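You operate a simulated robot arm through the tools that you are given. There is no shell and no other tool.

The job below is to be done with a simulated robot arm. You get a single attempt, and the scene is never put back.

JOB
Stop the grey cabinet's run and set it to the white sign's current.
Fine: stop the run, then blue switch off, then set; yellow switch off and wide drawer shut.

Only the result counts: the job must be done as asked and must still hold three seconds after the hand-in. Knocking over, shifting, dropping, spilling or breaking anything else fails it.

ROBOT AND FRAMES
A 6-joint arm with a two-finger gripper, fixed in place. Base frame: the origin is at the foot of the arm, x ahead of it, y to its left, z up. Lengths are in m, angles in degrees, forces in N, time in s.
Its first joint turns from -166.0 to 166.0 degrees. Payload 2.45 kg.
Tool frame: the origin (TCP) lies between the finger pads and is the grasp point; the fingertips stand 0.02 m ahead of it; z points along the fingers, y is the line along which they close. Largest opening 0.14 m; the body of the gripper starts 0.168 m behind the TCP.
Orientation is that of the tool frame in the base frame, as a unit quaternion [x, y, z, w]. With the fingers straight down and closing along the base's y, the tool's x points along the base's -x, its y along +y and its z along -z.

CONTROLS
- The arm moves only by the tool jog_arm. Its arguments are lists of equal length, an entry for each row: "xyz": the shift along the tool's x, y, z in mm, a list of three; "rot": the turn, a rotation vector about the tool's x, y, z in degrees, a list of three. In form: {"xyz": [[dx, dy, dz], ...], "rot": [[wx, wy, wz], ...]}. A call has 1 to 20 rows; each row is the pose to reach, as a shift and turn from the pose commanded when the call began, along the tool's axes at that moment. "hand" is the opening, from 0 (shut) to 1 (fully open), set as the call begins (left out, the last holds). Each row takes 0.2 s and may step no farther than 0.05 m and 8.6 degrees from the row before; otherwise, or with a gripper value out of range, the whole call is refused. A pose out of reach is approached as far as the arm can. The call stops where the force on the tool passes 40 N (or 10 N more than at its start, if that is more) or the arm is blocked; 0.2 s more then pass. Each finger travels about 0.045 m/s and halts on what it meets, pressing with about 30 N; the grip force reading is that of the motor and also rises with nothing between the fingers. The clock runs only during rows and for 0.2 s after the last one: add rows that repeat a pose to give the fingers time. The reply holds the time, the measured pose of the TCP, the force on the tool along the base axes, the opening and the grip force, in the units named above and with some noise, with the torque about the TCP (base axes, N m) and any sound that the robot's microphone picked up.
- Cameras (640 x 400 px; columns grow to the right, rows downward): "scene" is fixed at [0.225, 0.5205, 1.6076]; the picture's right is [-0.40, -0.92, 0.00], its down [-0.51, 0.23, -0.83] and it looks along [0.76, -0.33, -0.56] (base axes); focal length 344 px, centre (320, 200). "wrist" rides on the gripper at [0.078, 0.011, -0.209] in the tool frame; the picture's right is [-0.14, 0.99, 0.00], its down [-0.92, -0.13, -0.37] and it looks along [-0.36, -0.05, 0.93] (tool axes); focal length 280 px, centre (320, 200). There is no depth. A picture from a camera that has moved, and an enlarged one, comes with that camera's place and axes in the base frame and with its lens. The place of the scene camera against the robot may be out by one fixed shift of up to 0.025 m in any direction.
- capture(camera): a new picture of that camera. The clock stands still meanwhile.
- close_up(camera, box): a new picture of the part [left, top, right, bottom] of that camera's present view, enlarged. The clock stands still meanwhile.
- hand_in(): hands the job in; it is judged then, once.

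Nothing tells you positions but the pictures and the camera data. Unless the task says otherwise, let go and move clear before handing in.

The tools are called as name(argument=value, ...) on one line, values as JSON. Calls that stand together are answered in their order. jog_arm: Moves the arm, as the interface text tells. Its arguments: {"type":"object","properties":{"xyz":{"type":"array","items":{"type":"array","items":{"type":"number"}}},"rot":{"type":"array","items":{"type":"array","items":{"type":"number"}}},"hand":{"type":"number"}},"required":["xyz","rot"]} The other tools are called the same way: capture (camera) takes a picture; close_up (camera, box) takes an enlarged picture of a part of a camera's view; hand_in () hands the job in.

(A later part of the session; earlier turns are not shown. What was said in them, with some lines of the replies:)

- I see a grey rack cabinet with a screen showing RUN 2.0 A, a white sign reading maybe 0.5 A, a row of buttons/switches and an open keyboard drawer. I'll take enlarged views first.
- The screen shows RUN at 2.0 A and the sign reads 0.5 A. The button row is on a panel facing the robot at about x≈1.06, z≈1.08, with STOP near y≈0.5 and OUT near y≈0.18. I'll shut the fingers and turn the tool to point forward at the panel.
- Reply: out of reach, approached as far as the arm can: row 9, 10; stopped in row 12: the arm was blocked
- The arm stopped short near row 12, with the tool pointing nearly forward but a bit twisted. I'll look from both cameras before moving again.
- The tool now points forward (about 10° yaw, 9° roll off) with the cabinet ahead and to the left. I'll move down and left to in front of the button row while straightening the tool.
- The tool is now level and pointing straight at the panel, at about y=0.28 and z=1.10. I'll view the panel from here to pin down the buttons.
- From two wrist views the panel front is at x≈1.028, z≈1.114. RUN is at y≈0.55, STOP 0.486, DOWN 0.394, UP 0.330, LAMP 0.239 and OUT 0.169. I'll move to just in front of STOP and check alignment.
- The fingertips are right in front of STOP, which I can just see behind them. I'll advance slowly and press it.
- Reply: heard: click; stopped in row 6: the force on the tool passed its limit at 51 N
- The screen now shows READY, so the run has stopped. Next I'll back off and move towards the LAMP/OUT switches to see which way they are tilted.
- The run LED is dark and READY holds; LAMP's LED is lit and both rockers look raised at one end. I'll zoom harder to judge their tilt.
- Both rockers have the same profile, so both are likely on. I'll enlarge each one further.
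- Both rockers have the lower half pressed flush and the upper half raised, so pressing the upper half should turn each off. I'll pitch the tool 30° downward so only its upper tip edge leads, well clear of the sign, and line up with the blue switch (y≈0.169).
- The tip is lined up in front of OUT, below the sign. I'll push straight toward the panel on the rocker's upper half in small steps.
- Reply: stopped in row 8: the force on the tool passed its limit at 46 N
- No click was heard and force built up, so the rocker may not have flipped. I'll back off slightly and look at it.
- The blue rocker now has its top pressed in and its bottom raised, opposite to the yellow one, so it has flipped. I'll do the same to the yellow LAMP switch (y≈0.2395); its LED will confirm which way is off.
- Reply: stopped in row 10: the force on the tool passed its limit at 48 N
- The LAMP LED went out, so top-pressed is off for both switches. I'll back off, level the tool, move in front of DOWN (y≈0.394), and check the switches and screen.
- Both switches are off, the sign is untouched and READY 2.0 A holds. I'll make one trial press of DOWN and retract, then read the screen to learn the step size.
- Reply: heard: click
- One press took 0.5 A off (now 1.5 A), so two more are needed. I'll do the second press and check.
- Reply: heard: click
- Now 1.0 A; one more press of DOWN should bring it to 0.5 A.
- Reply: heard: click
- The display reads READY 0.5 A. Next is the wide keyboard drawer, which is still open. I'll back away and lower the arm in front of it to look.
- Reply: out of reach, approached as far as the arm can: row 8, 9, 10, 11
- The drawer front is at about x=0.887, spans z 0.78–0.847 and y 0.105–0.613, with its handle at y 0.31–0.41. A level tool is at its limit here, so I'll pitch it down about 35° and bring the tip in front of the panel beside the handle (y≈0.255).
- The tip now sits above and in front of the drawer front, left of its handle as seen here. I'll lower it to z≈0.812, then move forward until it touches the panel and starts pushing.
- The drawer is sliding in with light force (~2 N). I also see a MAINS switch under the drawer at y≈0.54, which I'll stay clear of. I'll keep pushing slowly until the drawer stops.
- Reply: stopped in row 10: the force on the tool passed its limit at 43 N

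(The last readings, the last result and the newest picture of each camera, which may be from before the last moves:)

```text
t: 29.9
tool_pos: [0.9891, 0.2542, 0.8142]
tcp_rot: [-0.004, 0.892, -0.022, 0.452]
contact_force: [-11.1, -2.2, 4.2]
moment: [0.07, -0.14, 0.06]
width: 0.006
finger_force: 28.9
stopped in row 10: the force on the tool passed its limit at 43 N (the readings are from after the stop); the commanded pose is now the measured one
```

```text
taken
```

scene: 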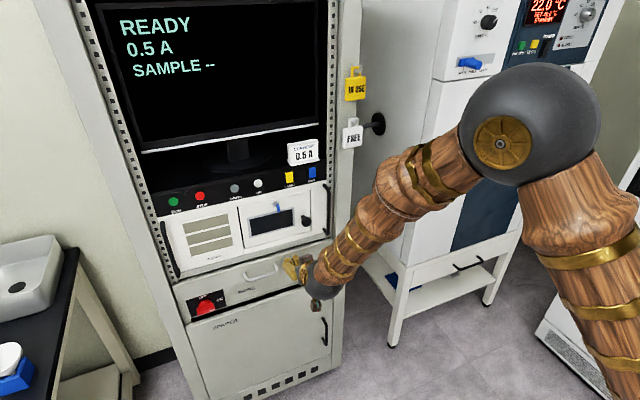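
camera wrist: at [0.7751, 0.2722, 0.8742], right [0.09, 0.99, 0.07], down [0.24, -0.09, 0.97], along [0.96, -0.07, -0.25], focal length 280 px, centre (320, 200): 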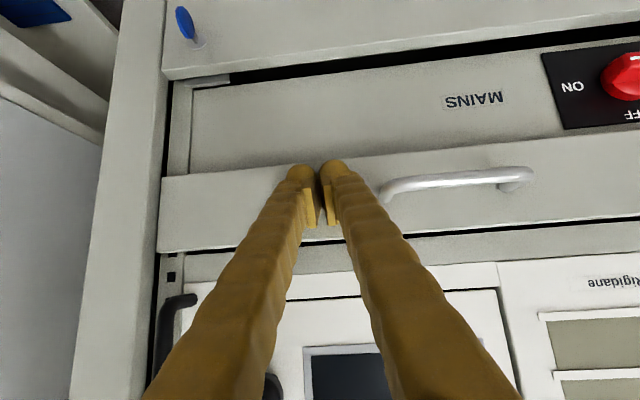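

The drawer ran in and hit its stop; the keyboard is now covered. I'll back off and inspect it, the switches and the screen.

jog_arm(xyz=[[17.8, 0, -24.2], [41.5, 0, -56.5], [65, 0, -88.7], [65, 0, -88.7]], rot=[[0, 0, 0], [0, 0, 0], [0, 0, 0], [0, 0, 0]])

capture(camera="wrist")

close_up(camera="scene", box=[150, 220, 350, 345])

close_up(camera="scene", box=[150, 130, 350, 255])

capture(camera="scene")

```text
t: 30.9
tool_pos: [0.879, 0.258, 0.8128]
tcp_rot: [-0.004, 0.892, -0.023, 0.452]
contact_force: [0.0, 0.7, 1.1]
moment: [0.02, -0.02, 0.0]
width: 0.0
finger_force: 29.8
```

```text
taken
camera wrist: at [0.6638, 0.2744, 0.8722], right [0.09, 0.99, 0.07], down [0.24, -0.09, 0.97], along [0.96, -0.07, -0.25], focal length 280 px, centre (320, 200)
```

wrist: 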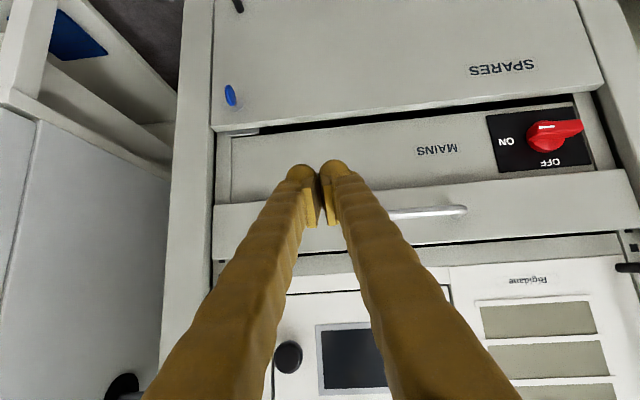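

```text
3.20 times, centred on (250, 282) of scene
camera zoom: at [0.225, 0.5205, 1.6076], right [-0.4, -0.92, 0.0], down [-0.51, 0.23, -0.83], along [0.76, -0.33, -0.56], focal length 1100 px, centre (544, -64)
```

zoom: 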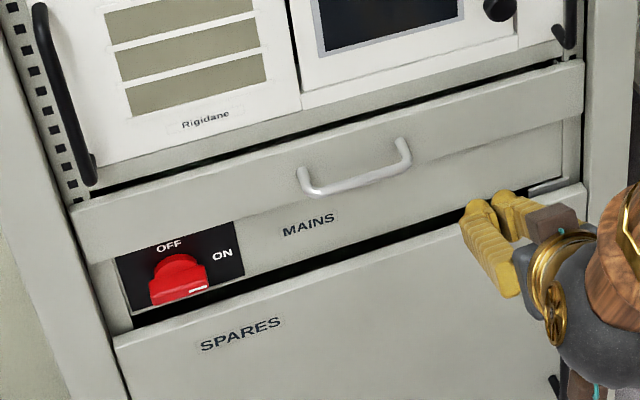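

```text
3.20 times, centred on (250, 192) of scene
camera zoom: at [0.225, 0.5205, 1.6076], right [-0.4, -0.92, 0.0], down [-0.51, 0.23, -0.83], along [0.76, -0.33, -0.56], focal length 1100 px, centre (544, 224)
```

zoom: 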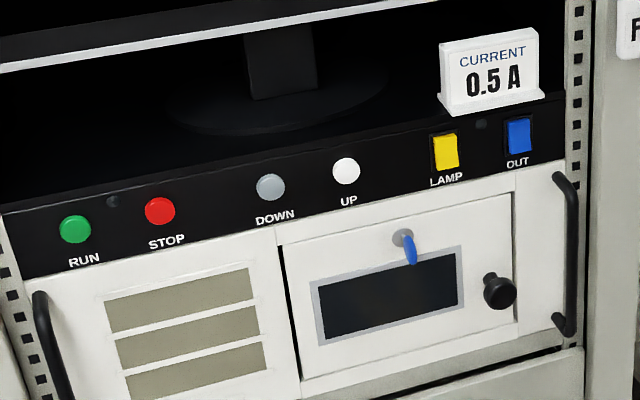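

```text
taken
```

scene: 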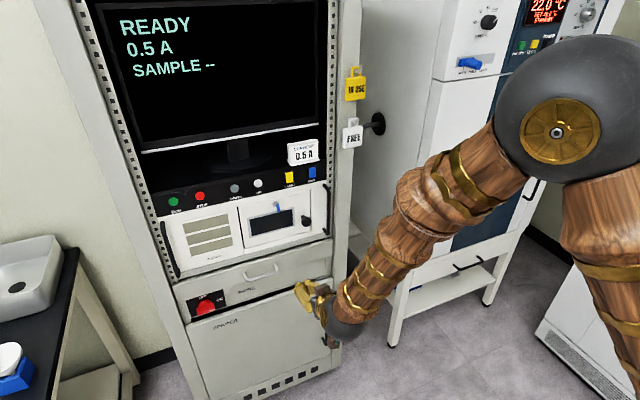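

The screen reads READY 0.5 A, both LEDs are dark, and the drawer looks closed. I'll zoom on the drawer ends to confirm it's fully home.

close_up(camera="wrist", box=[160, 110, 300, 300])

close_up(camera="wrist", box=[460, 90, 640, 280])

close_up(camera="scene", box=[160, 255, 260, 335])

close_up(camera="scene", box=[290, 225, 350, 285])

```text
2.11 times, centred on (230, 205) of wrist
camera zoom: at [0.6638, 0.2744, 0.8722], right [0.09, 0.99, 0.07], down [0.24, -0.09, 0.97], along [0.96, -0.07, -0.25], focal length 590 px, centre (510, 190)
```

zoom: 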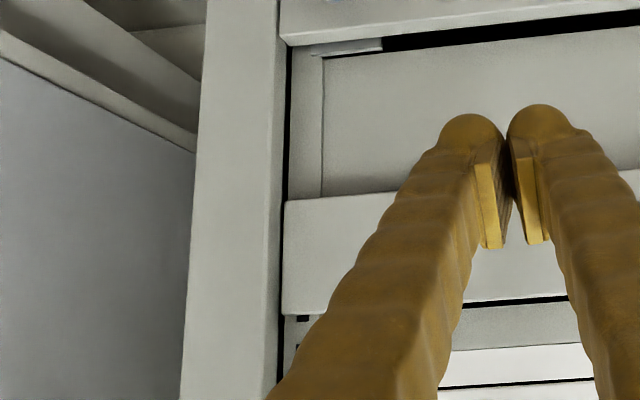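

```text
2.11 times, centred on (550, 185) of wrist
camera zoom: at [0.6638, 0.2744, 0.8722], right [0.09, 0.99, 0.07], down [0.24, -0.09, 0.97], along [0.96, -0.07, -0.25], focal length 590 px, centre (-164, 232)
```

zoom: 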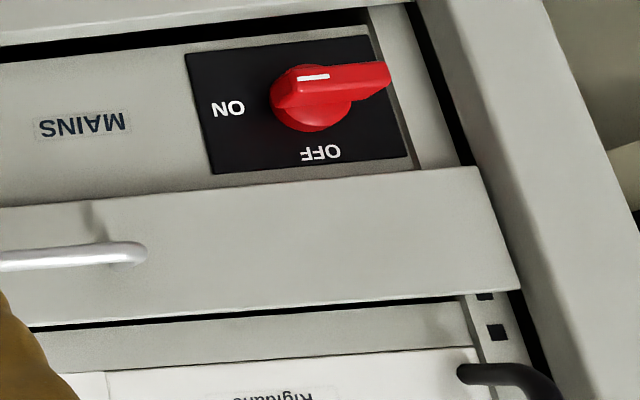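

```text
5.00 times, centred on (210, 295) of scene
camera zoom: at [0.225, 0.5205, 1.6076], right [-0.4, -0.92, 0.0], down [-0.51, 0.23, -0.83], along [0.76, -0.33, -0.56], focal length 1718 px, centre (870, -275)
```

zoom: 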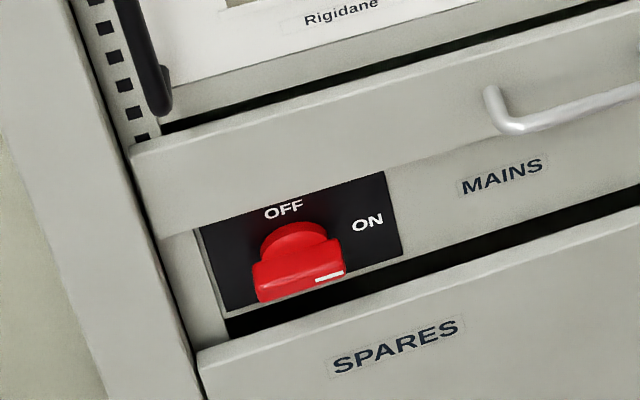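

```text
6.67 times, centred on (320, 255) of scene
camera zoom: at [0.225, 0.5205, 1.6076], right [-0.4, -0.92, 0.0], down [-0.51, 0.23, -0.83], along [0.76, -0.33, -0.56], focal length 2291 px, centre (320, -167)
```

zoom: 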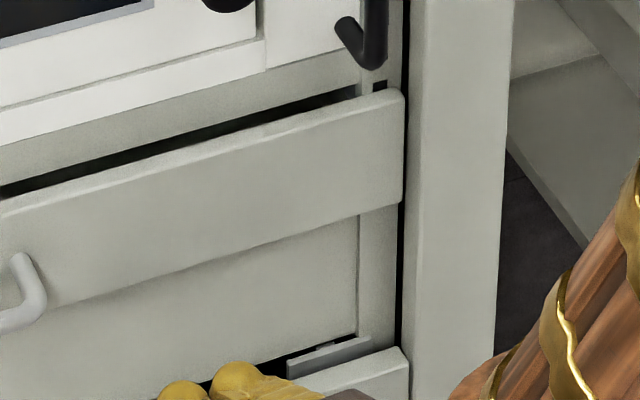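

The drawer front (x≈1.016) is flush with the SPARES door front (x≈1.019), so it is shut, and MAINS is untouched. I'll move the arm up and back, clear of everything, and take a last look.

jog_arm(xyz=[[-23, -2, -32], [-46, -4, -64], [-69, -6, -97], [-91, -7, -129], [-91, -7, -129], [-91, -7, -129]], rot=[[0, 0, 0], [0, 0, 0], [0, 0, 0], [0, 0, 0], [0, 0, 0], [0, 0, 0]])

capture(camera="scene")

capture(camera="wrist")

close_up(camera="scene", box=[270, 140, 350, 190])

```text
t: 32.3
tool_pos: [0.8281, 0.2599, 0.9689]
tcp_rot: [-0.003, 0.892, -0.024, 0.452]
contact_force: [0.8, -0.3, 0.4]
moment: [-0.02, 0.0, 0.0]
width: 0.0
finger_force: 29.4
```

```text
taken
```

scene: 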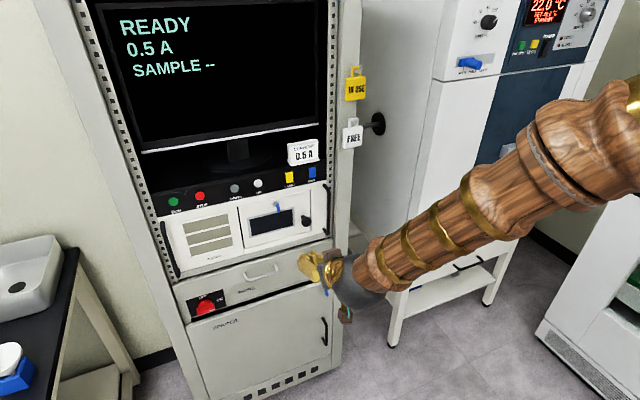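

```text
taken
camera wrist: at [0.6143, 0.2762, 1.0301], right [0.09, 0.99, 0.07], down [0.24, -0.09, 0.97], along [0.96, -0.08, -0.25], focal length 280 px, centre (320, 200)
```

wrist: 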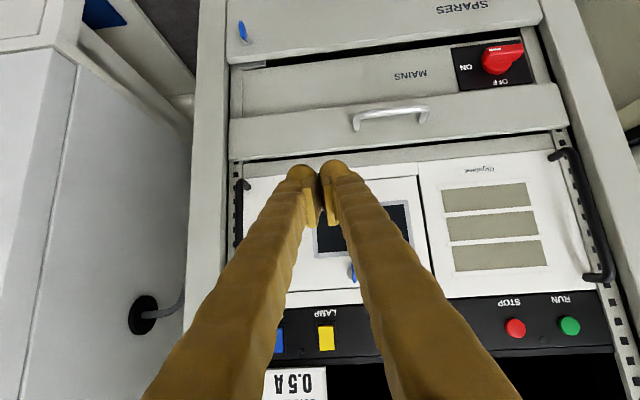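

```text
8.00 times, centred on (310, 165) of scene
camera zoom: at [0.225, 0.5205, 1.6076], right [-0.4, -0.92, 0.0], down [-0.51, 0.23, -0.83], along [0.76, -0.33, -0.56], focal length 2749 px, centre (400, 480)
```

zoom: 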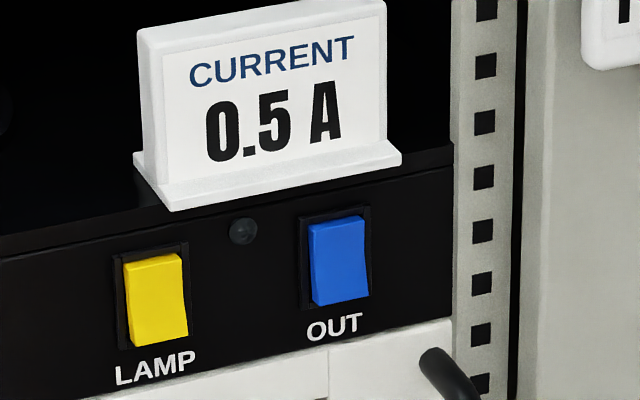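

Everything matches the request: the screen shows READY 0.5 A, the blue and yellow switches are off, the wide drawer is shut, the sign hasn't moved and the arm is clear. I'm handing the job in.

hand_in()

```text
The job is handed in.
```

The grey cabinet's run is stopped and it is set to 0.5 A, matching the white sign. The job is handed in, but I got no verdict back. The last pictures showed:

- **Run:** I pressed STOP first, and the screen changed from RUN to READY.
- **Blue switch (OUT):** I turned it off next, before setting the current. It has no light of its own. I take it as off because it now sits the same way as the yellow switch, whose light went out.
- **Current:** three presses of DOWN took it from 2.0 A to 0.5 A. The screen reads READY 0.5 A.
- **Yellow switch (LAMP):** off, and its light is out.
- **Wide drawer:** I took this to be the keyboard drawer. I pushed it in until it stopped, and its front is level with the SPARES door below to within a few millimetres.

The sign did not move, and I left the MAINS switch alone. The arm is clear of the cabinet.
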